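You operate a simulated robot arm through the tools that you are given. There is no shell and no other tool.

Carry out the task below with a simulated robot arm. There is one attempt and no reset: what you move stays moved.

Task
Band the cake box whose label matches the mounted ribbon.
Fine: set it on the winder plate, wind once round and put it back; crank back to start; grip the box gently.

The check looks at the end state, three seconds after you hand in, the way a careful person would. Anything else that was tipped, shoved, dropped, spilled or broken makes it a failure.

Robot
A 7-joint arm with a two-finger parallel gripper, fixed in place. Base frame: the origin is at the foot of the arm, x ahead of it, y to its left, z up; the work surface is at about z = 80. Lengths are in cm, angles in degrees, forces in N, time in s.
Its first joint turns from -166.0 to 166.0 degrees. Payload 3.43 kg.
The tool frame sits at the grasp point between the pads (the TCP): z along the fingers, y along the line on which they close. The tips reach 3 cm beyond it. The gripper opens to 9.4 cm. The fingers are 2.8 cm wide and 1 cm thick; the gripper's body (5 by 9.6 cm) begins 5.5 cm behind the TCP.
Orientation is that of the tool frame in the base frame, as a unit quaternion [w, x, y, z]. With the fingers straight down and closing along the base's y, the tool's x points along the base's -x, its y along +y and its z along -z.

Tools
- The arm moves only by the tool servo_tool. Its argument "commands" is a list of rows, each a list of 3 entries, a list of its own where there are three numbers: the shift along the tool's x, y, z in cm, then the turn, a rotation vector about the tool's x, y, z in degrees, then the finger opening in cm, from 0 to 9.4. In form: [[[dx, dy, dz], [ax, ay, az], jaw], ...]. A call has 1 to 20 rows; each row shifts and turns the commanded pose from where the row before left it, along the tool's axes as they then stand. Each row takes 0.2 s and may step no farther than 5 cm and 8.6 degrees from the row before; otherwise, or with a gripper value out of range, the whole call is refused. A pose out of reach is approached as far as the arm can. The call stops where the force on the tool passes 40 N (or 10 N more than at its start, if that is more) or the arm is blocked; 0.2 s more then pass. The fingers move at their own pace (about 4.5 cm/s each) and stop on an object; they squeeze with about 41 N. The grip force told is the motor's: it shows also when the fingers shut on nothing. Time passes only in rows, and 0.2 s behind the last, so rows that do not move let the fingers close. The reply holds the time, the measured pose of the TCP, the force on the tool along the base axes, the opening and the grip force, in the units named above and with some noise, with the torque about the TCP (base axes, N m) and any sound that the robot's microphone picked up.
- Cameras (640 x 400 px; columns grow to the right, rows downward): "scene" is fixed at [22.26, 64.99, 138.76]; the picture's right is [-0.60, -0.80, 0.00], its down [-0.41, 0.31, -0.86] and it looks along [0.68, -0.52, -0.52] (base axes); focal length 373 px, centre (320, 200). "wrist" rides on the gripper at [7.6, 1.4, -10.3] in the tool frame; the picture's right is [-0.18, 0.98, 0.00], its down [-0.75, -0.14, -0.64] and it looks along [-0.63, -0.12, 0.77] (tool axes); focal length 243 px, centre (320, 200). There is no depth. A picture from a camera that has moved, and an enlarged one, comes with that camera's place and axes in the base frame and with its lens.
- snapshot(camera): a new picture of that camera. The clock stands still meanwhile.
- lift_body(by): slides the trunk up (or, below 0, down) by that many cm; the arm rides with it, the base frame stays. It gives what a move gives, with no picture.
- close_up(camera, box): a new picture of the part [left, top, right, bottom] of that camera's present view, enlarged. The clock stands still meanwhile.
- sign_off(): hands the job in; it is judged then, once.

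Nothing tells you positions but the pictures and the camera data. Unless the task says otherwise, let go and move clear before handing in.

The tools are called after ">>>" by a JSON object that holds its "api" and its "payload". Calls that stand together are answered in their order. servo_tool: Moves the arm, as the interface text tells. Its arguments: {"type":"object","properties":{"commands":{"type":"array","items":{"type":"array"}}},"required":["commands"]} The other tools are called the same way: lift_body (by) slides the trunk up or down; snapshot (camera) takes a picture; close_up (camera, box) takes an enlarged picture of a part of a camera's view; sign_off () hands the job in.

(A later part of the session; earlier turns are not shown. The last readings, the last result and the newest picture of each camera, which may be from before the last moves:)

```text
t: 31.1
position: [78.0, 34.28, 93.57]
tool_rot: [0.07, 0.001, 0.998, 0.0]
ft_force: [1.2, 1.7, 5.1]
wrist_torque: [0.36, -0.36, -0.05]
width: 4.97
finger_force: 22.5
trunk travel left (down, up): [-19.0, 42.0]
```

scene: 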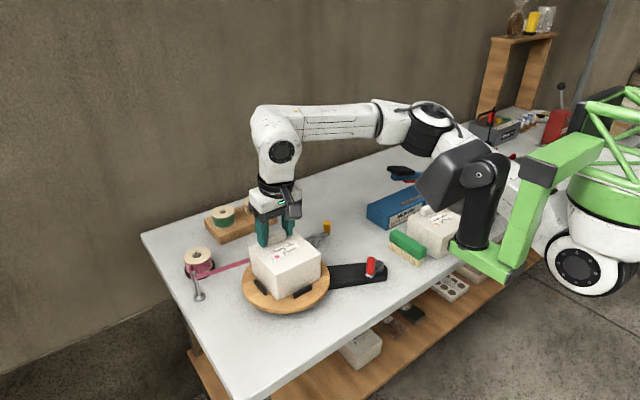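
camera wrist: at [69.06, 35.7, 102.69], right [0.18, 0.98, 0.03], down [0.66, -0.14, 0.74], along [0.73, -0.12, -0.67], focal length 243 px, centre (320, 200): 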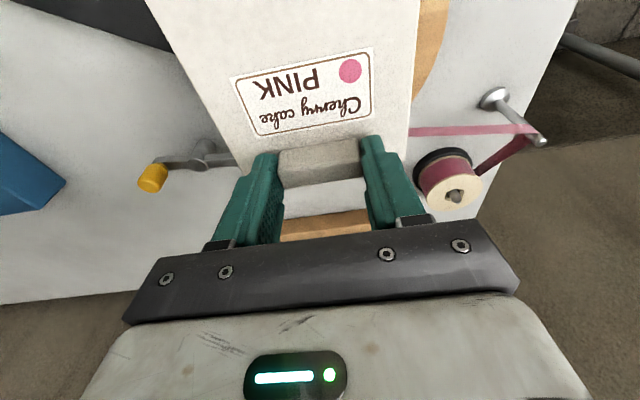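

Nearly neutral now. I'll open the fingers gradually to release the handle.

>>> {"api": "servo_tool", "payload": {"commands": [[[-0.007, 0, -0.05], [0, 0, 0], 4.9], [[0, 0, 0], [0, 0, 0], 5.0], [[0, 0, 0], [0, 0, 0], 5.2], [[0, 0, 0], [0, 0, 0], 5.6], [[0, 0, 0], [0, 0, 0], 6.2], [[0, 0, 0], [0, 0, 0], 6.6], [[0, 0, 0], [0, 0, 0], 6.6]]}}

>>> {"api": "close_up", "payload": {"camera": "scene", "box": [235, 210, 345, 310]}}

>>> {"api": "close_up", "payload": {"camera": "wrist", "box": [120, 0, 520, 250]}}

```text
t: 32.7
position: [78.01, 34.21, 93.8]
tool_rot: [0.07, -0.001, 0.998, 0.001]
ft_force: [0.0, 0.7, -1.5]
wrist_torque: [-0.04, 0.01, -0.03]
width: 6.6
finger_force: 0.0
trunk travel left (down, up): [-19.0, 42.0]
```

```text
4.00 times, centred on (290, 260) of scene
camera zoom: at [22.26, 64.99, 138.76], right [-0.6, -0.8, 0.0], down [-0.41, 0.31, -0.86], along [0.68, -0.52, -0.52], focal length 1491 px, centre (440, -40)
```

zoom: 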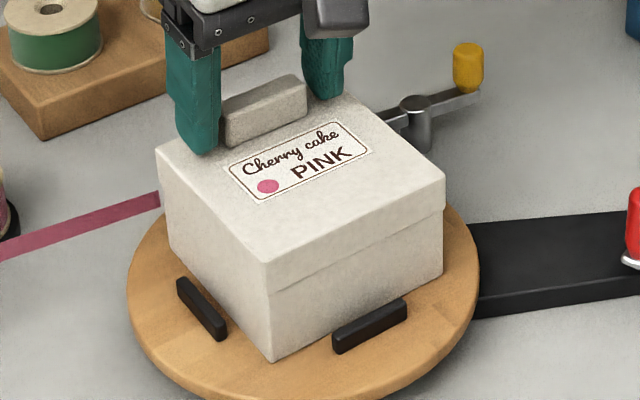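

```text
1.60 times, centred on (320, 125) of wrist
camera zoom: at [69.09, 35.65, 102.77], right [0.18, 0.98, 0.03], down [0.66, -0.14, 0.74], along [0.73, -0.12, -0.67], focal length 388 px, centre (320, 320)
```

zoom: 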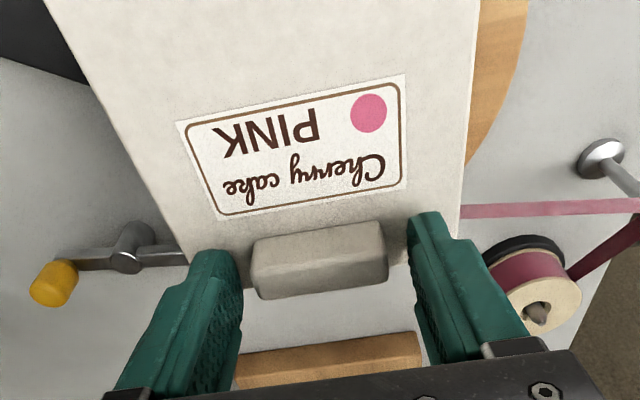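

The box is seated squarely and released. I'll rise straight up, bring the tool upright and step away, then restore the trunk height for crank work.

>>> {"api": "servo_tool", "payload": {"commands": [[[-0.07, 0, -0.495], [0, 0, 0], 7.5], [[-0.139, 0, -0.99], [0, 0, 0], 8.0], [[-0.139, 0, -0.99], [0, 0, 0], 8.0], [[-0.139, 0, -0.99], [0, 0, 0], 8.0], [[-0.139, 0, -0.99], [0, 0, 0], 8.0], [[-0.139, 0, -0.99], [0, 0, 0], 8.0], [[-0.139, 0, -0.99], [0, 0, 0], 8.0], [[-0.139, 0, -0.99], [0, 0, 0], 8.0], [[0, 0, 0], [0, 4, 0], 8.0], [[0, 0, 0], [0, 4, 0], 8.0], [[2, -2.25, 0], [0, 0, 0], 8.0], [[2, -2.25, 0], [0, 0, 0], 8.0], [[2, -2.25, 0], [0, 0, 0], 8.0], [[2, -2.25, 0], [0, 0, 0], 8.0], [[0, 0, 0], [0, 0, 0], 8.0]]}}

>>> {"api": "lift_body", "payload": {"by": 16}}

>>> {"api": "snapshot", "payload": {"camera": "scene"}}

```text
t: 35.9
position: [70.11, 25.25, 101.36]
tool_rot: [0.0, 0.0, 1.0, 0.001]
ft_force: [0.4, -0.7, -0.1]
wrist_torque: [0.0, -0.02, 0.04]
width: 7.99
finger_force: 0.0
trunk travel left (down, up): [-19.0, 42.0]
```

```text
t: 37.8
position: [70.18, 25.23, 117.34]
tool_rot: [0.001, 0.0, 1.0, 0.0]
ft_force: [0.6, 0.8, 0.0]
wrist_torque: [-0.03, 0.02, -0.02]
width: 8.01
finger_force: 0.1
trunk travel left (down, up): [-35.0, 26.0]
```

```text
taken
```

scene: 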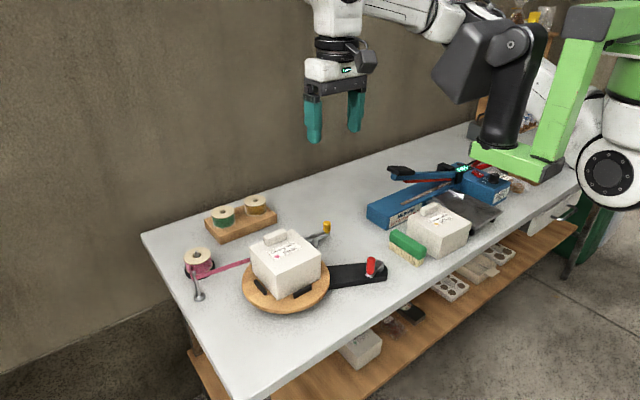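

The box sits on the plate with the ribbon attached. Next I'll move above the crank to measure it.

>>> {"api": "servo_tool", "payload": {"commands": [[[1.37, -0.87, 2.55], [0, 0, 0], 8.0], [[1.37, -0.87, 2.55], [0, 0, 0], 8.0], [[1.37, -0.87, 2.55], [0, 0, 0], 8.0], [[1.37, -0.87, 2.55], [0, 0, 0], 8.0], [[1.37, -0.87, 2.55], [0, 0, 0], 8.0], [[1.37, -0.87, 2.55], [0, 0, 0], 8.0], [[0, 0, 0], [0, 0, 0], 8.0]]}}

>>> {"api": "snapshot", "payload": {"camera": "wrist"}}

>>> {"api": "close_up", "payload": {"camera": "wrist", "box": [240, 70, 360, 160]}}

>>> {"api": "close_up", "payload": {"camera": "scene", "box": [320, 235, 410, 300]}}

```text
t: 39.4
position: [62.03, 19.89, 102.0]
tool_rot: [0.0, 0.001, 1.0, 0.001]
ft_force: [0.2, 0.8, 0.3]
wrist_torque: [-0.02, 0.01, 0.03]
width: 7.98
finger_force: 0.2
trunk travel left (down, up): [-35.0, 26.0]
```

```text
taken
camera wrist: at [54.48, 21.42, 112.2], right [0.18, 0.98, 0.0], down [0.75, -0.14, 0.64], along [0.63, -0.12, -0.77], focal length 243 px, centre (320, 200)
```

wrist: 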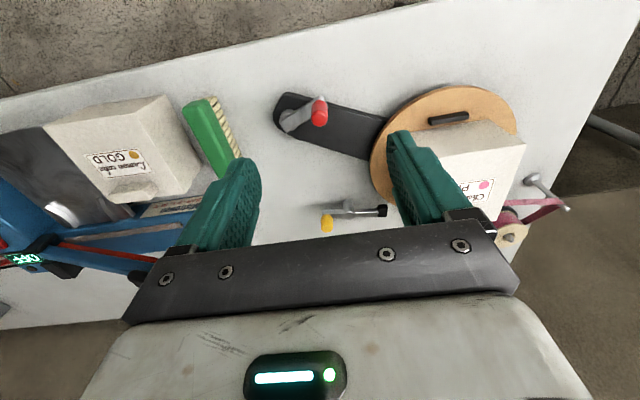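

```text
4.44 times, centred on (300, 115) of wrist
camera zoom: at [54.48, 21.42, 112.2], right [0.18, 0.98, 0.0], down [0.75, -0.14, 0.64], along [0.63, -0.12, -0.77], focal length 1078 px, centre (409, 578)
```

zoom: 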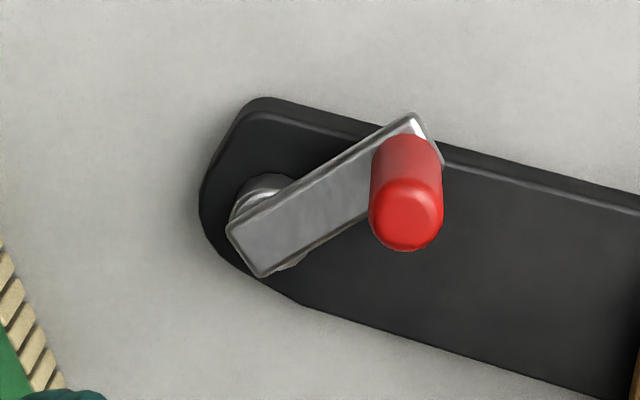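

```text
6.15 times, centred on (365, 268) of scene
camera zoom: at [22.26, 64.99, 138.76], right [-0.6, -0.8, 0.0], down [-0.41, 0.31, -0.86], along [0.68, -0.52, -0.52], focal length 2293 px, centre (43, -215)
```

zoom: 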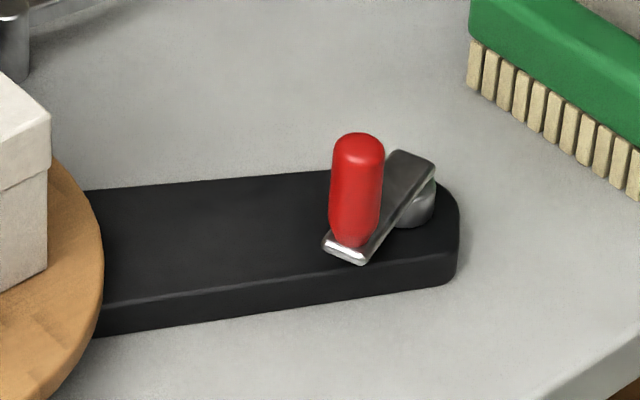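

The crank pivot is about (65.5, 15.35). The red knob is at about (63.9, 19.65), with its top at z 87.8 and a radius of about 4.6. I'll look at how the ribbon meets the box to choose the winding direction.

>>> {"api": "close_up", "payload": {"camera": "scene", "box": [180, 220, 300, 310]}}

>>> {"api": "close_up", "payload": {"camera": "wrist", "box": [420, 80, 580, 240]}}

>>> {"api": "close_up", "payload": {"camera": "scene", "box": [290, 210, 350, 260]}}

```text
4.44 times, centred on (240, 265) of scene
camera zoom: at [22.26, 64.99, 138.76], right [-0.6, -0.8, 0.0], down [-0.41, 0.31, -0.86], along [0.68, -0.52, -0.52], focal length 1656 px, centre (676, -89)
```

zoom: 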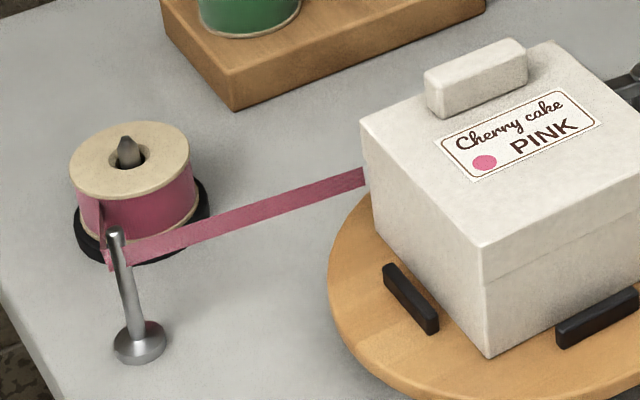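

```text
2.50 times, centred on (500, 160) of wrist
camera zoom: at [54.48, 21.42, 112.2], right [0.18, 0.98, 0.0], down [0.75, -0.14, 0.64], along [0.63, -0.12, -0.77], focal length 606 px, centre (-130, 300)
```

zoom: 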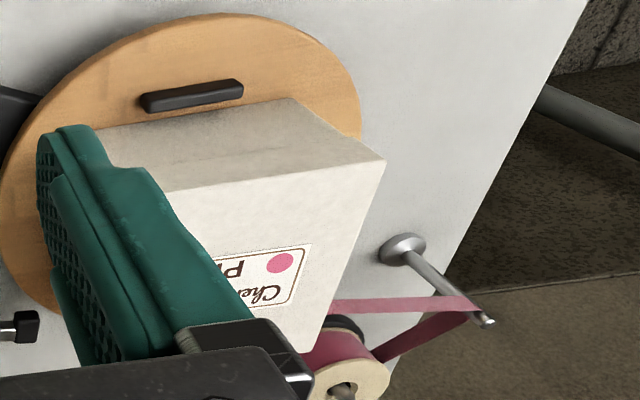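

```text
8.00 times, centred on (320, 235) of scene
camera zoom: at [22.26, 64.99, 138.76], right [-0.6, -0.8, 0.0], down [-0.41, 0.31, -0.86], along [0.68, -0.52, -0.52], focal length 2981 px, centre (320, -80)
```

zoom: 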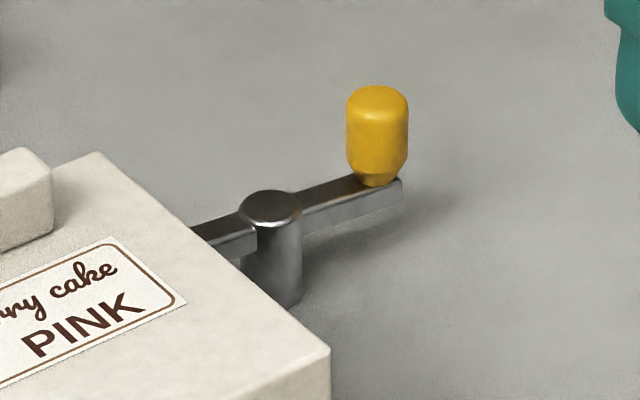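

The ribbon runs along the box's +x face, so clockwise rotation seen from above should wind it on. I'll position the open fingers over the crank knob.

>>> {"api": "servo_tool", "payload": {"commands": [[[-0.38, -0.05, 2.0], [0, 0, 0], 6], [[-0.38, -0.05, 2.0], [0, 0, 0], 5], [[-0.38, -0.05, 2.0], [0, 0, 0], 4], [[-0.38, -0.05, 2.0], [0, 0, 0], 4], [[-0.38, -0.05, 2.0], [0, 0, 0], 4], [[0, 0, 0], [0, 0, 0], 4]]}}

>>> {"api": "close_up", "payload": {"camera": "wrist", "box": [200, 50, 440, 230]}}

>>> {"api": "close_up", "payload": {"camera": "scene", "box": [330, 200, 420, 290]}}

```text
t: 40.8
position: [63.78, 19.84, 92.01]
tool_rot: [0.0, 0.0, 1.0, 0.001]
ft_force: [0.5, -0.1, -0.1]
wrist_torque: [-0.03, -0.02, 0.0]
width: 4.01
finger_force: 0.0
trunk travel left (down, up): [-35.0, 26.0]
```

```text
2.22 times, centred on (320, 140) of wrist
camera zoom: at [56.21, 21.2, 102.12], right [0.18, 0.98, 0.0], down [0.75, -0.14, 0.64], along [0.63, -0.12, -0.77], focal length 539 px, centre (320, 333)
```

zoom: 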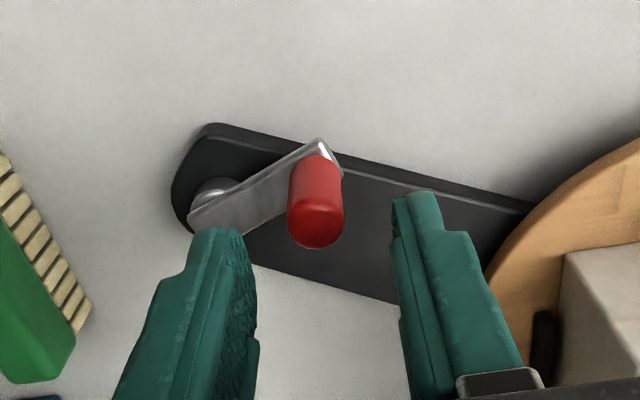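

```text
4.44 times, centred on (375, 245) of scene
camera zoom: at [22.26, 64.99, 138.76], right [-0.6, -0.8, 0.0], down [-0.41, 0.31, -0.86], along [0.68, -0.52, -0.52], focal length 1656 px, centre (76, 0)
```

zoom: 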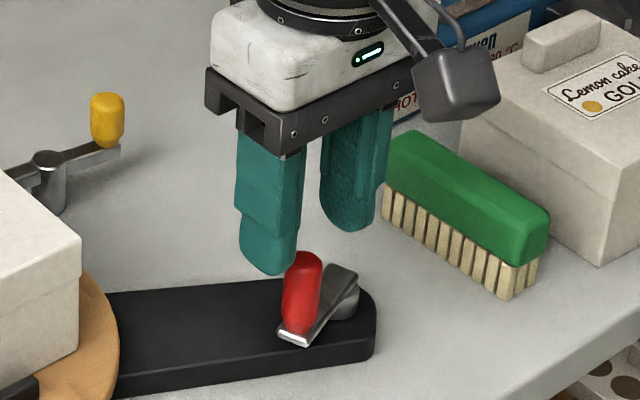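

The fingers are centred on the knob. I'll lower around it and close gently.

>>> {"api": "servo_tool", "payload": {"commands": [[[0, 0, 1.2], [0, 0, 0], 4], [[0, 0, 1.2], [0, 0, 0], 4], [[0, 0, 1.2], [0, 0, 0], 4], [[0, 0, 1.0], [0, 0, 0], 4], [[0, 0, 0], [0, 0, 0], 3], [[0, 0, 0], [0, 0, 0], 2.2], [[0, 0, 0], [0, 0, 0], 2.0], [[0, 0, 0], [0, 0, 0], 2.0]]}}

>>> {"api": "close_up", "payload": {"camera": "wrist", "box": [240, 60, 400, 180]}}

>>> {"api": "close_up", "payload": {"camera": "scene", "box": [330, 200, 420, 290]}}

```text
t: 42.6
position: [63.88, 19.82, 87.43]
tool_rot: [0.0, 0.001, 1.0, 0.001]
ft_force: [0.8, -4.6, -1.4]
wrist_torque: [-0.11, 0.04, 0.02]
width: 2.26
finger_force: 1.9
trunk travel left (down, up): [-35.0, 26.0]
```

```text
3.33 times, centred on (320, 120) of wrist
camera zoom: at [56.24, 21.26, 97.55], right [0.18, 0.98, 0.0], down [0.75, -0.14, 0.64], along [0.63, -0.12, -0.77], focal length 809 px, centre (320, 467)
```

zoom: 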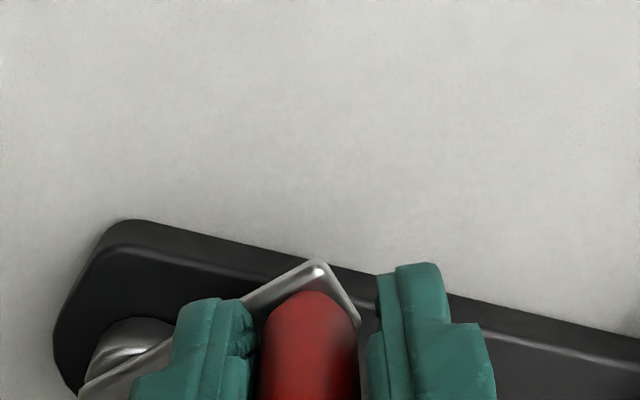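

```text
4.44 times, centred on (375, 245) of scene
camera zoom: at [22.26, 64.99, 138.76], right [-0.6, -0.8, 0.0], down [-0.41, 0.31, -0.86], along [0.68, -0.52, -0.52], focal length 1656 px, centre (76, 0)
```

zoom: 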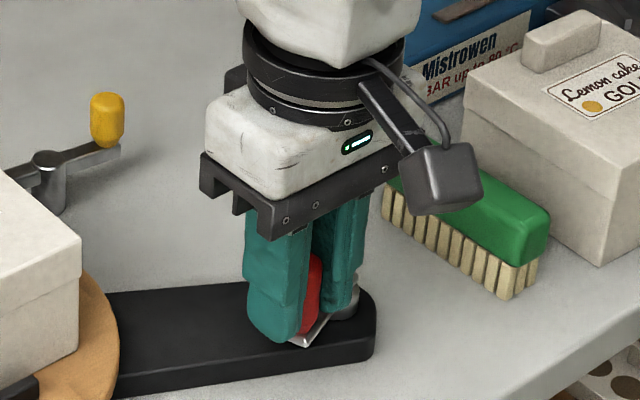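

The -y finger touched first, so I'll shift about 2 mm and close onto the knob.

>>> {"api": "servo_tool", "payload": {"commands": [[[0, -0.2, 0], [0, 0, 0], 2.2], [[0, 0, 0], [0, 0, 0], 2.0], [[0, 0, 0], [0, 0, 0], 1.9], [[0, 0, 0], [0, 0, 0], 1.9]]}}

```text
t: 43.6
position: [63.9, 19.74, 87.52]
tool_rot: [0.0, 0.0, 1.0, 0.0]
ft_force: [-0.5, -1.9, -0.6]
wrist_torque: [-0.07, 0.0, -0.01]
width: 1.99
finger_force: 1.2
trunk travel left (down, up): [-35.0, 26.0]
```

>>> {"api": "servo_tool", "payload": {"commands": [[[0, -0.05, 0], [0, 0, 0], 1.75], [[0, 0, 0], [0, 0, 0], 1.65], [[0, 0, 0], [0, 0, 0], 1.6], [[0, 0, 0], [0, 0, 0], 1.6]]}}

```text
t: 44.6
position: [63.86, 19.61, 87.34]
tool_rot: [0.001, -0.001, 1.0, 0.0]
ft_force: [-1.5, -4.1, -1.2]
wrist_torque: [-0.1, 0.03, -0.05]
width: 1.83
finger_force: 2.2
trunk travel left (down, up): [-35.0, 26.0]
```

>>> {"api": "servo_tool", "payload": {"commands": [[[0, 0, 0], [0, 0, 0], 1.5], [[0, 0, 0], [0, 0, 0], 1.4], [[0, 0, 0], [0, 0, 0], 1.4], [[0, 0, 0], [0, 0, 0], 1.4]]}}

>>> {"api": "close_up", "payload": {"camera": "wrist", "box": [240, 90, 400, 210]}}

```text
t: 45.6
position: [64.09, 19.7, 87.38]
tool_rot: [-0.001, 0.001, 1.0, 0.0]
ft_force: [-1.3, -6.6, 0.1]
wrist_torque: [-0.12, 0.02, 0.0]
width: 1.76
finger_force: 45.6
trunk travel left (down, up): [-35.0, 26.0]
```

```text
3.33 times, centred on (320, 150) of wrist
camera zoom: at [56.32, 21.03, 97.61], right [0.18, 0.98, 0.0], down [0.75, -0.14, 0.64], along [0.63, -0.12, -0.77], focal length 809 px, centre (320, 367)
```

zoom: 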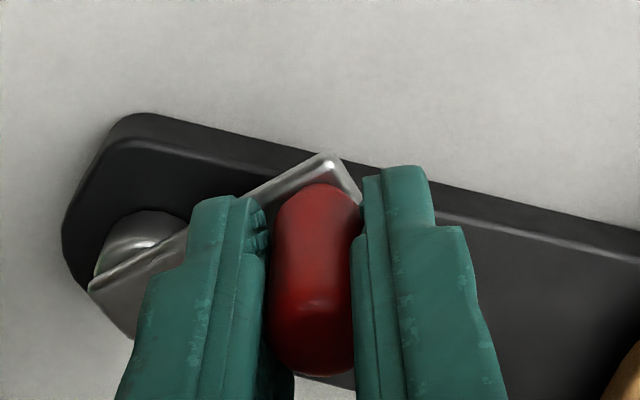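

The knob is gripped. I'll ease the grip a little and start a small clockwise arc, watching forces and plate motion.

>>> {"api": "servo_tool", "payload": {"commands": [[[0, -0.05, 0], [0, 0, 0], 1.58], [[-0.612, 0.183, 0], [0, 0, 0], 1.58], [[-0.632, 0.095, 0], [0, 0, 0], 1.58], [[0, 0, 0], [0, 0, 0], 1.58]]}}

>>> {"api": "close_up", "payload": {"camera": "scene", "box": [220, 200, 420, 330]}}

```text
t: 46.3
position: [64.18, 19.61, 87.45]
tool_rot: [-0.007, -0.003, 1.0, -0.003]
ft_force: [-10.0, -9.6, 6.6]
wrist_torque: [0.77, -0.3, 0.04]
width: 1.72
finger_force: 45.0
trunk travel left (down, up): [-35.0, 26.0]
stopped in row 3: the force on the tool passed its limit at 49 N (the readings are from after the stop); the commanded pose is now the measured one
```

```text
3.08 times, centred on (320, 265) of scene
camera zoom: at [22.26, 64.99, 138.76], right [-0.6, -0.8, 0.0], down [-0.41, 0.31, -0.86], along [0.68, -0.52, -0.52], focal length 1147 px, centre (320, 0)
```

zoom: 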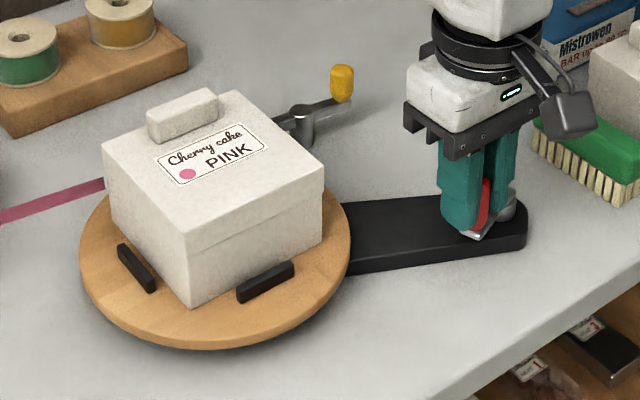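

The crank resists clockwise motion with nearly 50 N. I'll relax and test the other direction by a tiny amount to tell a ratchet from a brake.

>>> {"api": "servo_tool", "payload": {"commands": [[[0.15, 0, 0], [0, 0, 0], 1.58], [[0.15, -0.05, 0], [0, 0, 0], 1.58], [[0, 0, 0], [0, 0, 0], 1.58]]}}

>>> {"api": "servo_tool", "payload": {"commands": [[[0.15, -0.05, 0], [0, 0, 0], 1.58], [[0.15, -0.05, 0], [0, 0, 0], 1.58], [[0, 0, 0], [0, 0, 0], 1.58]]}}

```text
t: 47.1
position: [64.15, 19.6, 87.35]
tool_rot: [-0.004, -0.002, 1.0, -0.002]
ft_force: [7.9, -7.8, 10.0]
wrist_torque: [0.31, 0.78, 0.16]
width: 1.73
finger_force: 45.0
trunk travel left (down, up): [-35.0, 26.0]
```

```text
t: 47.9
position: [63.97, 19.43, 87.37]
tool_rot: [-0.006, -0.001, 1.0, -0.002]
ft_force: [9.2, -10.3, 15.7]
wrist_torque: [0.56, -0.46, 0.13]
width: 1.74
finger_force: 44.6
trunk travel left (down, up): [-35.0, 26.0]
```

Forces are ambiguous, and the upward reaction suggests the fingertips rest on the crank arm. I'll release, raise slightly and look again.

>>> {"api": "servo_tool", "payload": {"commands": [[[0, 0, 0], [0, 0, 0], 2.2], [[0, 0, 0], [0, 0, 0], 2.6], [[0, 0, -0.5], [0, 0, 0], 2.6], [[0, 0, 0], [0, 0, 0], 2.6]]}}

>>> {"api": "close_up", "payload": {"camera": "wrist", "box": [240, 90, 400, 210]}}

>>> {"api": "close_up", "payload": {"camera": "scene", "box": [220, 200, 420, 330]}}

```text
t: 48.9
position: [63.74, 19.54, 87.73]
tool_rot: [-0.007, -0.003, 1.0, -0.002]
ft_force: [0.2, 0.4, -0.6]
wrist_torque: [-0.02, -0.01, -0.02]
width: 2.58
finger_force: 0.1
trunk travel left (down, up): [-35.0, 26.0]
```

```text
3.33 times, centred on (320, 150) of wrist
camera zoom: at [56.27, 21.01, 98.12], right [0.18, 0.98, -0.01], down [0.76, -0.13, 0.63], along [0.62, -0.12, -0.77], focal length 809 px, centre (320, 367)
```

zoom: 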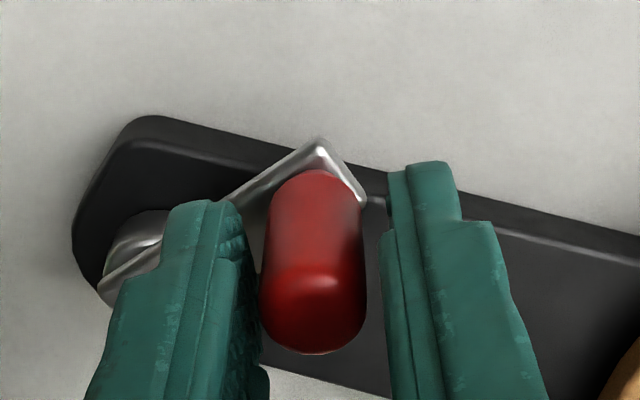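

```text
3.08 times, centred on (320, 265) of scene
camera zoom: at [22.26, 64.99, 138.76], right [-0.6, -0.8, 0.0], down [-0.41, 0.31, -0.86], along [0.68, -0.52, -0.52], focal length 1147 px, centre (320, 0)
```

zoom: 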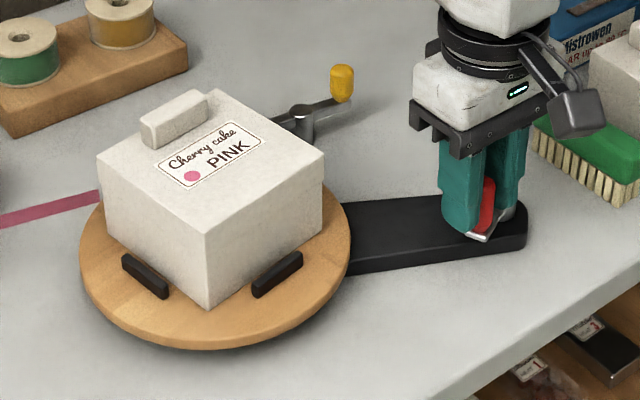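

The counter-clockwise nudge turned the plate and box about 8°, so the drive is one-way counter-clockwise with the plate turning the same way as the crank. I'll level the tool, regrip the knob moderately and continue.

>>> {"api": "servo_tool", "payload": {"commands": [[[0.25, 0, 0], [0, -0.8, 0.3], 2.6], [[0, 0, 0], [0, 0, 0], 2.2], [[0, 0, 0], [0, 0, 0], 1.9], [[0, 0, 0], [0, 0, 0], 1.75], [[0, 0, 0], [0, 0, 0], 1.68], [[0, 0, 0], [0, 0, 0], 1.68]]}}

```text
t: 50.3
position: [63.67, 19.62, 87.87]
tool_rot: [0.001, 0.0, 1.0, -0.003]
ft_force: [0.6, -3.2, -0.5]
wrist_torque: [-0.07, -0.04, 0.03]
width: 1.87
finger_force: 1.7
trunk travel left (down, up): [-35.0, 26.0]
```

>>> {"api": "servo_tool", "payload": {"commands": [[[0, -0.12, 0], [0, 0, 0], 1.7], [[0, 0, 0], [0, 0, 0], 1.66], [[0, 0, 0], [0, 0, 0], 1.64], [[0, 0, 0], [0, 0, 0], 1.64]]}}

```text
t: 51.3
position: [63.49, 19.41, 87.84]
tool_rot: [0.001, 0.0, 1.0, -0.002]
ft_force: [-0.8, 5.5, 1.6]
wrist_torque: [0.57, 0.03, 0.02]
width: 1.75
finger_force: 45.0
trunk travel left (down, up): [-35.0, 26.0]
```

>>> {"api": "servo_tool", "payload": {"commands": [[[0, 0, 0], [0, 0, 0], 1.69], [[0.55, -0.325, 0], [0, 0, 0], 1.69], [[0.499, -0.399, 0], [0, 0, 0], 1.69], [[0.439, -0.464, 0], [0, 0, 0], 1.69], [[0, 0, 0], [0, 0, 0], 1.69]]}}

>>> {"api": "close_up", "payload": {"camera": "scene", "box": [220, 200, 420, 330]}}

```text
t: 52.5
position: [62.04, 18.3, 87.8]
tool_rot: [0.002, 0.001, 1.0, -0.003]
ft_force: [-1.2, 0.9, -0.4]
wrist_torque: [0.12, -0.08, 0.01]
width: 1.78
finger_force: 4.4
trunk travel left (down, up): [-35.0, 26.0]
```

```text
3.08 times, centred on (320, 265) of scene
camera zoom: at [22.26, 64.99, 138.76], right [-0.6, -0.8, 0.0], down [-0.41, 0.31, -0.86], along [0.68, -0.52, -0.52], focal length 1147 px, centre (320, 0)
```

zoom: 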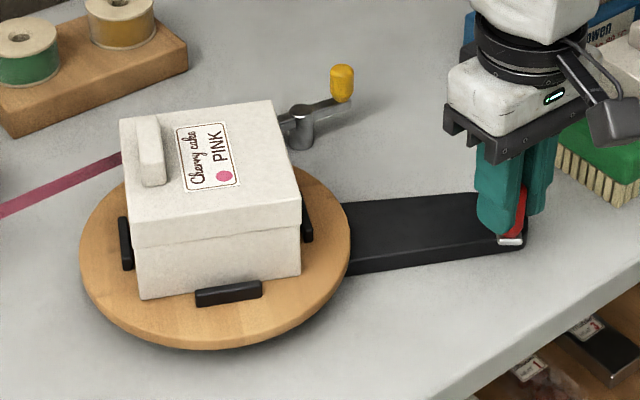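

The drive is working. The plate has turned about 65° for roughly 30° of crank, so the plate seems geared up about 2:1. I'll continue the arc in short segments, comparing crank and plate angles.

>>> {"api": "servo_tool", "payload": {"commands": [[[0.37, -0.521, 0], [0, 0, 0], 1.67], [[0.294, -0.567, 0], [0, 0, 0], 1.67], [[0.213, -0.603, 0], [0, 0, 0], 1.67], [[0, 0, 0], [0, 0, 0], 1.67]]}}

>>> {"api": "close_up", "payload": {"camera": "scene", "box": [180, 200, 420, 330]}}

>>> {"api": "close_up", "payload": {"camera": "wrist", "box": [200, 50, 440, 230]}}

```text
t: 53.5
position: [61.24, 16.59, 87.87]
tool_rot: [0.001, 0.001, 1.0, -0.002]
ft_force: [0.6, -1.2, -0.4]
wrist_torque: [-0.09, 0.01, 0.01]
width: 1.82
finger_force: 0.4
trunk travel left (down, up): [-35.0, 26.0]
```

```text
2.67 times, centred on (300, 265) of scene
camera zoom: at [22.26, 64.99, 138.76], right [-0.6, -0.8, 0.0], down [-0.41, 0.31, -0.86], along [0.68, -0.52, -0.52], focal length 994 px, centre (373, 27)
```

zoom: 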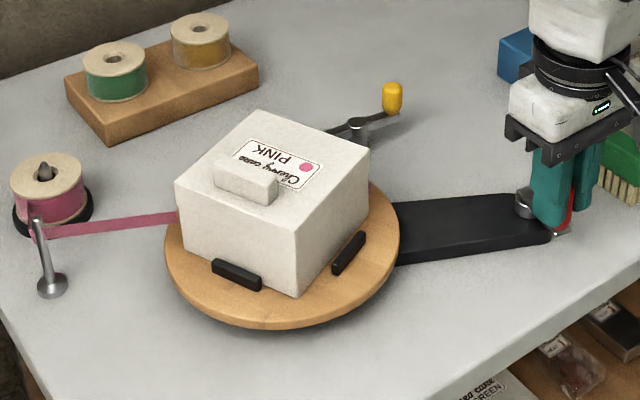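

```text
2.22 times, centred on (320, 140) of wrist
camera zoom: at [53.57, 17.98, 98.0], right [0.19, 0.98, -0.01], down [0.75, -0.14, 0.64], along [0.63, -0.12, -0.76], focal length 539 px, centre (320, 333)
```

zoom: 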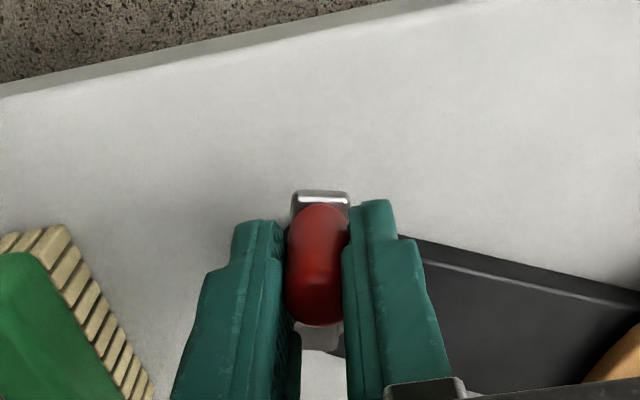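

The plate has turned about 113° for about 57° of crank, so the ratio is 2:1 with pivot ≈ (65.4, 15.75) and r ≈ 4.22. One wind therefore takes half a crank turn. I'll continue the arc.

>>> {"api": "servo_tool", "payload": {"commands": [[[0, 0, 0], [0, 0, 0], 1.63], [[0.077, -0.583, 0], [0, 0, 0], 1.63], [[-0.005, -0.589, 0], [0, 0, 0], 1.63], [[-0.087, -0.582, 0], [0, 0, 0], 1.63], [[-0.167, -0.565, 0], [0, 0, 0], 1.63], [[0, 0, 0], [0, 0, 0], 1.63]]}}

>>> {"api": "close_up", "payload": {"camera": "scene", "box": [180, 200, 420, 330]}}

>>> {"api": "close_up", "payload": {"camera": "wrist", "box": [200, 50, 440, 230]}}

```text
t: 54.9
position: [61.55, 14.28, 87.83]
tool_rot: [0.0, 0.0, 1.0, -0.003]
ft_force: [-3.0, 7.9, -1.7]
wrist_torque: [0.47, 0.32, 0.32]
width: 1.78
finger_force: 45.1
trunk travel left (down, up): [-35.0, 26.0]
```

```text
2.67 times, centred on (300, 265) of scene
camera zoom: at [22.26, 64.99, 138.76], right [-0.6, -0.8, 0.0], down [-0.41, 0.31, -0.86], along [0.68, -0.52, -0.52], focal length 994 px, centre (373, 27)
```

zoom: 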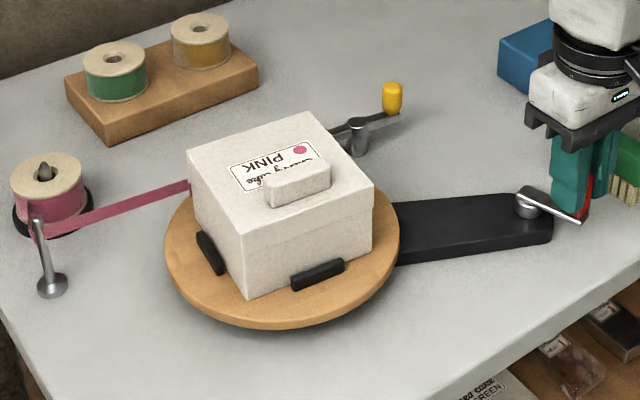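

```text
2.22 times, centred on (320, 140) of wrist
camera zoom: at [53.78, 15.71, 98.03], right [0.18, 0.98, 0.0], down [0.75, -0.14, 0.64], along [0.63, -0.12, -0.76], focal length 539 px, centre (320, 333)
```

zoom: 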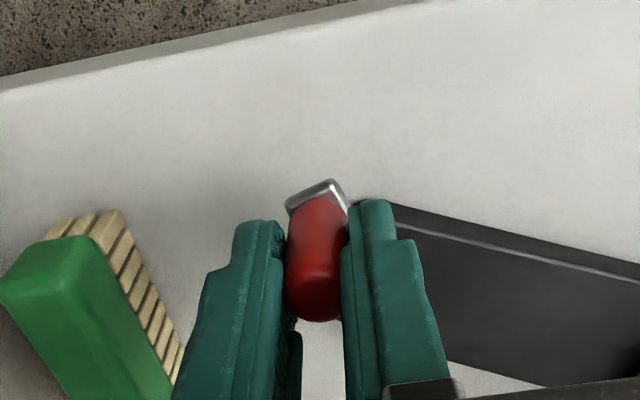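

The plate is at about 169°, consistent with 2:1. Continuing the arc.

>>> {"api": "servo_tool", "payload": {"commands": [[[-0.244, -0.536, 0], [0, 0, 0], 1.65], [[-0.317, -0.496, 0], [0, 0, 0], 1.65], [[-0.382, -0.448, 0], [0, 0, 0], 1.65], [[-0.441, -0.39, 0], [0, 0, 0], 1.65], [[0, 0, 0], [0, 0, 0], 1.65]]}}

>>> {"api": "close_up", "payload": {"camera": "scene", "box": [180, 200, 420, 330]}}

>>> {"api": "close_up", "payload": {"camera": "wrist", "box": [200, 50, 440, 230]}}

```text
t: 56.1
position: [62.75, 12.34, 87.87]
tool_rot: [0.0, 0.0, 1.0, -0.002]
ft_force: [-5.9, 4.9, -3.0]
wrist_torque: [0.92, 0.35, 0.25]
width: 1.75
finger_force: 44.9
trunk travel left (down, up): [-35.0, 26.0]
```

```text
2.67 times, centred on (300, 265) of scene
camera zoom: at [22.26, 64.99, 138.76], right [-0.6, -0.8, 0.0], down [-0.41, 0.31, -0.86], along [0.68, -0.52, -0.52], focal length 994 px, centre (373, 27)
```

zoom: 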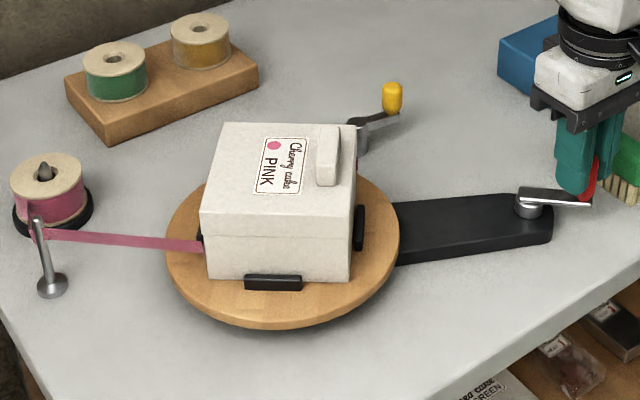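

```text
2.22 times, centred on (320, 140) of wrist
camera zoom: at [55.09, 13.81, 98.11], right [0.18, 0.98, 0.0], down [0.75, -0.14, 0.64], along [0.63, -0.12, -0.77], focal length 539 px, centre (320, 333)
```

zoom: 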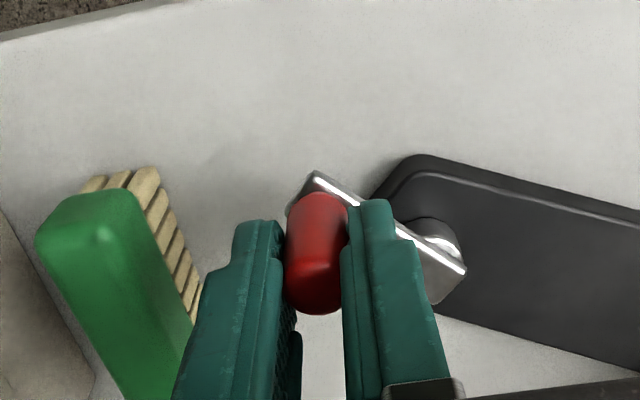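

Plate at about 230°. Continuing.

>>> {"api": "servo_tool", "payload": {"commands": [[[-0.491, -0.325, 0], [0, 0, 0], 1.65], [[-0.531, -0.253, 0], [0, 0, 0], 1.65], [[-0.562, -0.177, 0], [0, 0, 0], 1.65], [[-0.581, -0.098, 0], [0, 0, 0], 1.65], [[0, 0, 0], [0, 0, 0], 1.65]]}}

>>> {"api": "close_up", "payload": {"camera": "scene", "box": [180, 200, 420, 330]}}

>>> {"api": "close_up", "payload": {"camera": "wrist", "box": [200, 50, 440, 230]}}

```text
t: 57.5
position: [64.75, 11.44, 87.96]
tool_rot: [-0.001, 0.0, 1.0, -0.009]
ft_force: [-6.4, -23.1, 19.1]
wrist_torque: [0.27, 0.03, 0.11]
width: 1.77
finger_force: 45.1
trunk travel left (down, up): [-35.0, 26.0]
stopped in row 5: the force on the tool passed its limit at 41 N (the readings are from after the stop); the commanded pose is now the measured one
```

```text
2.67 times, centred on (300, 265) of scene
camera zoom: at [22.26, 64.99, 138.76], right [-0.6, -0.8, 0.0], down [-0.41, 0.31, -0.86], along [0.68, -0.52, -0.52], focal length 994 px, centre (373, 27)
```

zoom: 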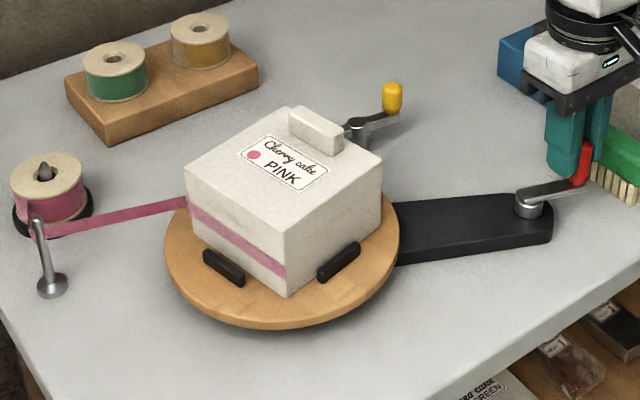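

```text
2.22 times, centred on (320, 140) of wrist
camera zoom: at [57.16, 12.95, 98.14], right [0.18, 0.98, -0.02], down [0.75, -0.13, 0.64], along [0.63, -0.13, -0.77], focal length 539 px, centre (320, 333)
```

zoom: 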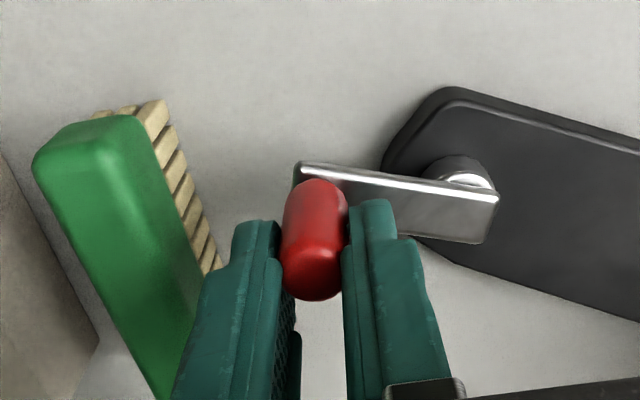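

The ribbon is wrapping onto the box and the plate is at about 281°. The knob has drifted about 0.9 cm off-centre in the pads, so I'll release, recentre and regrip before finishing the last 40° of crank.

>>> {"api": "servo_tool", "payload": {"commands": [[[0, 0, 0], [0, 0, 0], 2.2], [[0, 0, 0], [0, 0, 0], 2.8], [[0, 0, 0], [-1.0, 0, 0], 2.8], [[0.4, 0, 0], [0, 0, 0], 2.8], [[0.4, 0, 0], [0, 0, 0], 2.8], [[0, 0, 0], [0, 0, 0], 2.8]]}}

>>> {"api": "close_up", "payload": {"camera": "wrist", "box": [240, 70, 400, 190]}}

>>> {"api": "close_up", "payload": {"camera": "scene", "box": [180, 200, 420, 330]}}

```text
t: 58.9
position: [64.04, 11.42, 87.89]
tool_rot: [0.0, -0.001, 1.0, 0.003]
ft_force: [-0.2, 1.2, -1.1]
wrist_torque: [-0.01, 0.03, -0.05]
width: 2.79
finger_force: 0.0
trunk travel left (down, up): [-35.0, 26.0]
```

```text
3.33 times, centred on (320, 130) of wrist
camera zoom: at [56.39, 12.87, 98.1], right [0.18, 0.98, 0.01], down [0.75, -0.14, 0.64], along [0.63, -0.11, -0.77], focal length 809 px, centre (320, 433)
```

zoom: 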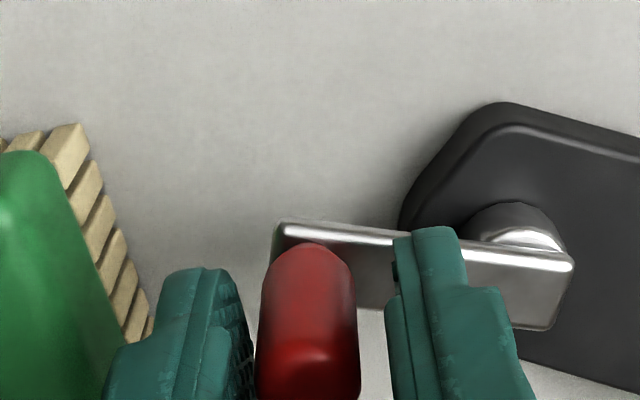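

```text
2.67 times, centred on (300, 265) of scene
camera zoom: at [22.26, 64.99, 138.76], right [-0.6, -0.8, 0.0], down [-0.41, 0.31, -0.86], along [0.68, -0.52, -0.52], focal length 994 px, centre (373, 27)
```

zoom: 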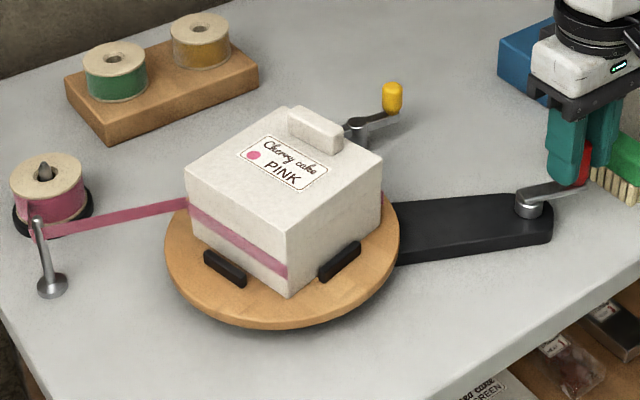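

The crank holds its position when released. I'll recentre and yaw the tool so the fingers close along the direction of motion for the final portion.

>>> {"api": "servo_tool", "payload": {"commands": [[[0.3, -0.12, 0], [0, 0, 0], 3.0], [[0, 0, 0], [0, 0, 8.3], 3.0], [[0, 0, 0], [0, 0, 8.3], 3.0], [[0, 0, 0], [0, 0, 8.3], 3.0], [[0, 0, 0], [0, 0, 8.3], 3.0], [[0, 0, 0], [0, 0, 8.4], 3.0], [[0, 0, 0], [0, 0, 8.4], 3.0], [[0, 0, 0], [0, 0, 0], 3.0]]}}

>>> {"api": "close_up", "payload": {"camera": "wrist", "box": [220, 70, 420, 220]}}

>>> {"api": "close_up", "payload": {"camera": "scene", "box": [180, 200, 420, 330]}}

```text
t: 60.7
position: [63.82, 11.44, 87.82]
tool_rot: [-0.002, 0.423, 0.906, 0.003]
ft_force: [-0.5, 0.6, -0.6]
wrist_torque: [0.02, 0.01, -0.01]
width: 2.99
finger_force: 0.0
trunk travel left (down, up): [-35.0, 26.0]
```

```text
2.67 times, centred on (320, 145) of wrist
camera zoom: at [59.96, 18.12, 98.11], right [0.87, 0.49, 0.0], down [0.38, -0.67, 0.64], along [0.31, -0.55, -0.77], focal length 647 px, centre (320, 347)
```

zoom: 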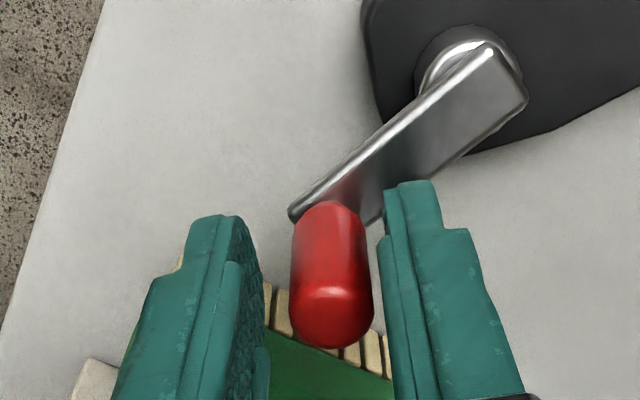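

```text
2.67 times, centred on (300, 265) of scene
camera zoom: at [22.26, 64.99, 138.76], right [-0.6, -0.8, 0.0], down [-0.41, 0.31, -0.86], along [0.68, -0.52, -0.52], focal length 994 px, centre (373, 27)
```

zoom: 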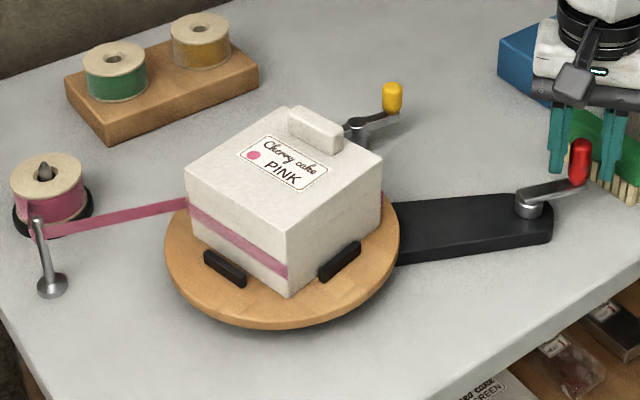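

The crank arm is at 252° and the plate at about 281°, so the 2:1 ratio holds. I'll close on the knob and continue with the refined arc.

>>> {"api": "servo_tool", "payload": {"commands": [[[0, 0.1, 0], [0, 0, 0], 2.4], [[0, 0, 0], [0, 0, 0], 2.0], [[0, 0, 0], [0, 0, 0], 1.8], [[0, 0, 0], [0, 0, 0], 1.7], [[0, 0, 0], [0, 0, 0], 1.66], [[0, 0, 0], [0, 0, 0], 1.66]]}}

>>> {"api": "servo_tool", "payload": {"commands": [[[-0.485, 0.353, 0], [0, 0, 0], 1.66], [[-0.431, 0.417, 0], [0, 0, 0], 1.66], [[-0.369, 0.473, 0], [0, 0, 0], 1.66], [[0, 0, 0], [0, 0, 0], 1.66]]}}

>>> {"api": "close_up", "payload": {"camera": "scene", "box": [180, 200, 420, 330]}}

>>> {"api": "close_up", "payload": {"camera": "wrist", "box": [220, 70, 420, 220]}}

```text
t: 62.1
position: [63.81, 11.71, 87.82]
tool_rot: [-0.002, 0.421, 0.907, 0.003]
ft_force: [1.6, 2.1, -0.1]
wrist_torque: [0.06, -0.06, 0.03]
width: 1.87
finger_force: 1.0
trunk travel left (down, up): [-35.0, 26.0]
```

```text
t: 63.1
position: [65.71, 11.37, 87.83]
tool_rot: [-0.002, 0.422, 0.907, 0.003]
ft_force: [1.5, 0.3, 0.2]
wrist_torque: [-0.02, -0.05, 0.0]
width: 1.78
finger_force: 0.6
trunk travel left (down, up): [-35.0, 26.0]
```

```text
2.67 times, centred on (300, 265) of scene
camera zoom: at [22.26, 64.99, 138.76], right [-0.6, -0.8, 0.0], down [-0.41, 0.31, -0.86], along [0.68, -0.52, -0.52], focal length 994 px, centre (373, 27)
```

zoom: 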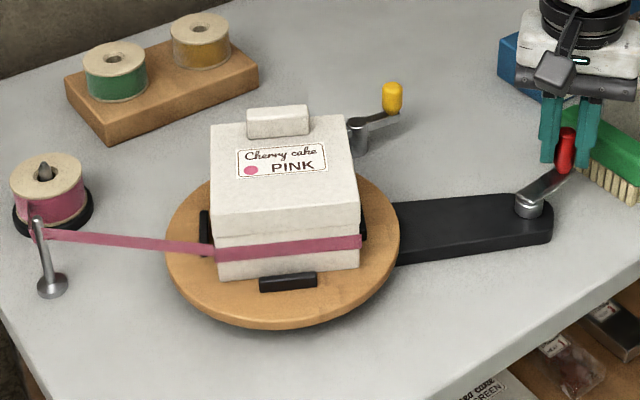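

```text
2.67 times, centred on (320, 145) of wrist
camera zoom: at [61.85, 18.06, 98.1], right [0.87, 0.49, 0.0], down [0.38, -0.67, 0.64], along [0.32, -0.55, -0.77], focal length 647 px, centre (320, 347)
```

zoom: 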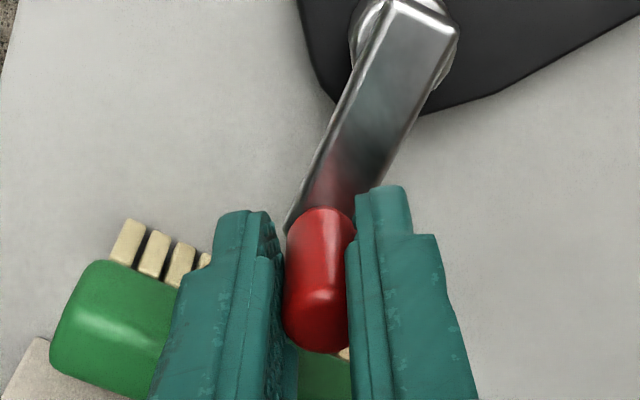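

The plate is at about 331° with the ribbon band nearly all the way round. I'll do the last ~14° of crank carefully.

>>> {"api": "servo_tool", "payload": {"commands": [[[-0.3, 0.52, 0], [0, 0, 0], 1.66], [[-0.17, 0.4, 0], [0, 0, 0], 1.66], [[0, 0, 0], [0, 0, 0], 1.66]]}}

>>> {"api": "close_up", "payload": {"camera": "scene", "box": [180, 200, 420, 330]}}

>>> {"api": "close_up", "payload": {"camera": "wrist", "box": [220, 70, 420, 220]}}

```text
t: 63.9
position: [66.6, 11.62, 87.9]
tool_rot: [-0.001, 0.422, 0.906, 0.003]
ft_force: [0.1, -0.7, -0.2]
wrist_torque: [-0.04, 0.01, 0.0]
width: 1.77
finger_force: 1.0
trunk travel left (down, up): [-35.0, 26.0]
```

```text
2.67 times, centred on (300, 265) of scene
camera zoom: at [22.26, 64.99, 138.76], right [-0.6, -0.8, 0.0], down [-0.41, 0.31, -0.86], along [0.68, -0.52, -0.52], focal length 994 px, centre (373, 27)
```

zoom: 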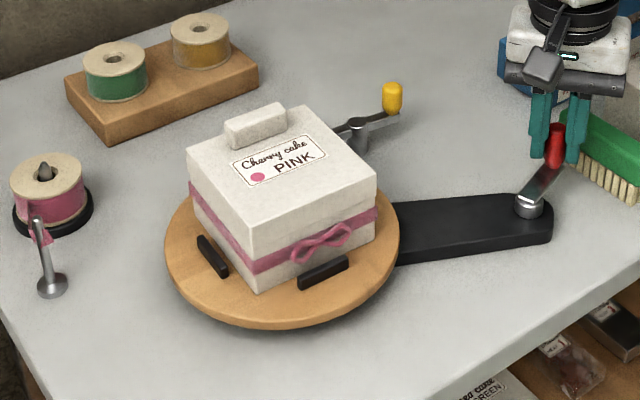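

```text
2.67 times, centred on (320, 145) of wrist
camera zoom: at [62.79, 18.31, 98.12], right [0.87, 0.49, 0.0], down [0.38, -0.67, 0.64], along [0.31, -0.55, -0.77], focal length 647 px, centre (320, 347)
```

zoom: 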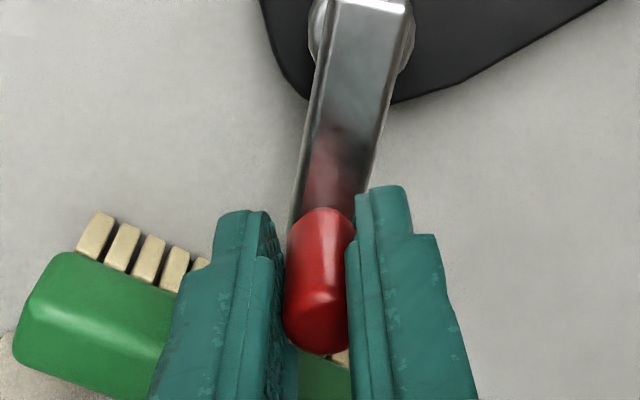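

The ribbon has closed and tied itself into a bow at about 358° of plate turn, so the box is banded once. I'll release the knob, rise, square the tool and go back for the box. The crank gets returned after the box is off the plate.

>>> {"api": "servo_tool", "payload": {"commands": [[[0, 0, 0], [0, 0, 0], 2.2], [[0, 0, 0], [0, 0, 0], 3.0], [[0, 0, -1], [0, 0, 0], 3.5], [[0, 0, -2], [0, 0, 0], 4.0], [[0, 0, -3], [0, 0, 0], 5.0], [[0, 0, -4], [0, 0, 0], 6.0], [[0, 0, -4], [0, 0, -8.3], 7.0], [[0, 0, -3], [0, 0, -8.3], 7.0], [[0, 0, -3], [0, 0, -8.3], 7.0], [[0, 0, -3], [0, 0, -8.3], 7.0], [[0, 0, -2], [0, 0, -8.4], 7.0], [[0, 0, 0], [0, 0, -8.4], 7.0], [[0, 0, 0], [0, 0, 0], 7.0]]}}

>>> {"api": "snapshot", "payload": {"camera": "scene"}}

>>> {"api": "snapshot", "payload": {"camera": "wrist"}}

```text
t: 66.7
position: [66.46, 11.45, 112.81]
tool_rot: [-0.001, -0.002, 1.0, 0.003]
ft_force: [0.3, 0.5, 0.1]
wrist_torque: [0.02, 0.02, -0.01]
width: 6.99
finger_force: 0.0
trunk travel left (down, up): [-35.0, 26.0]
```

```text
taken
```

scene: 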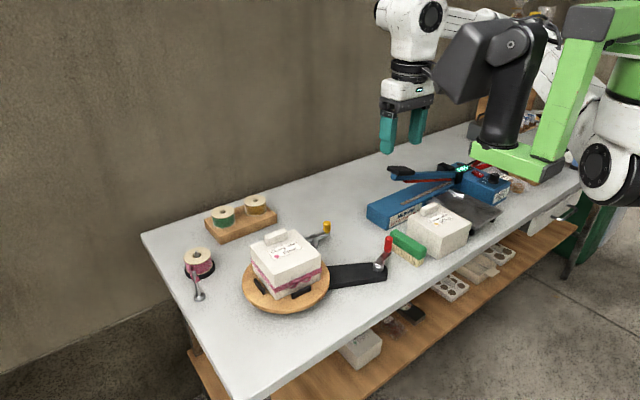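

```text
taken
camera wrist: at [58.88, 12.82, 123.02], right [0.18, 0.98, 0.01], down [0.75, -0.14, 0.64], along [0.63, -0.11, -0.77], focal length 243 px, centre (320, 200)
```

wrist: 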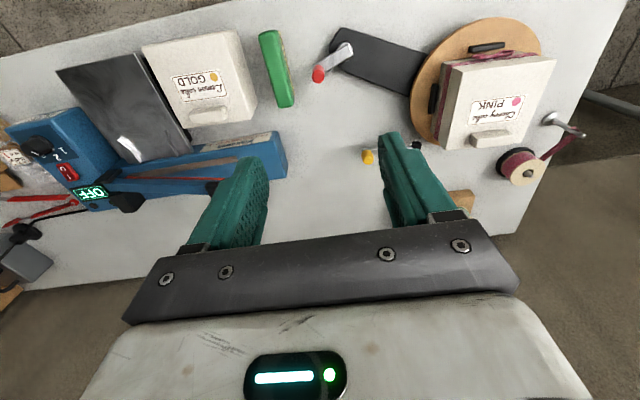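

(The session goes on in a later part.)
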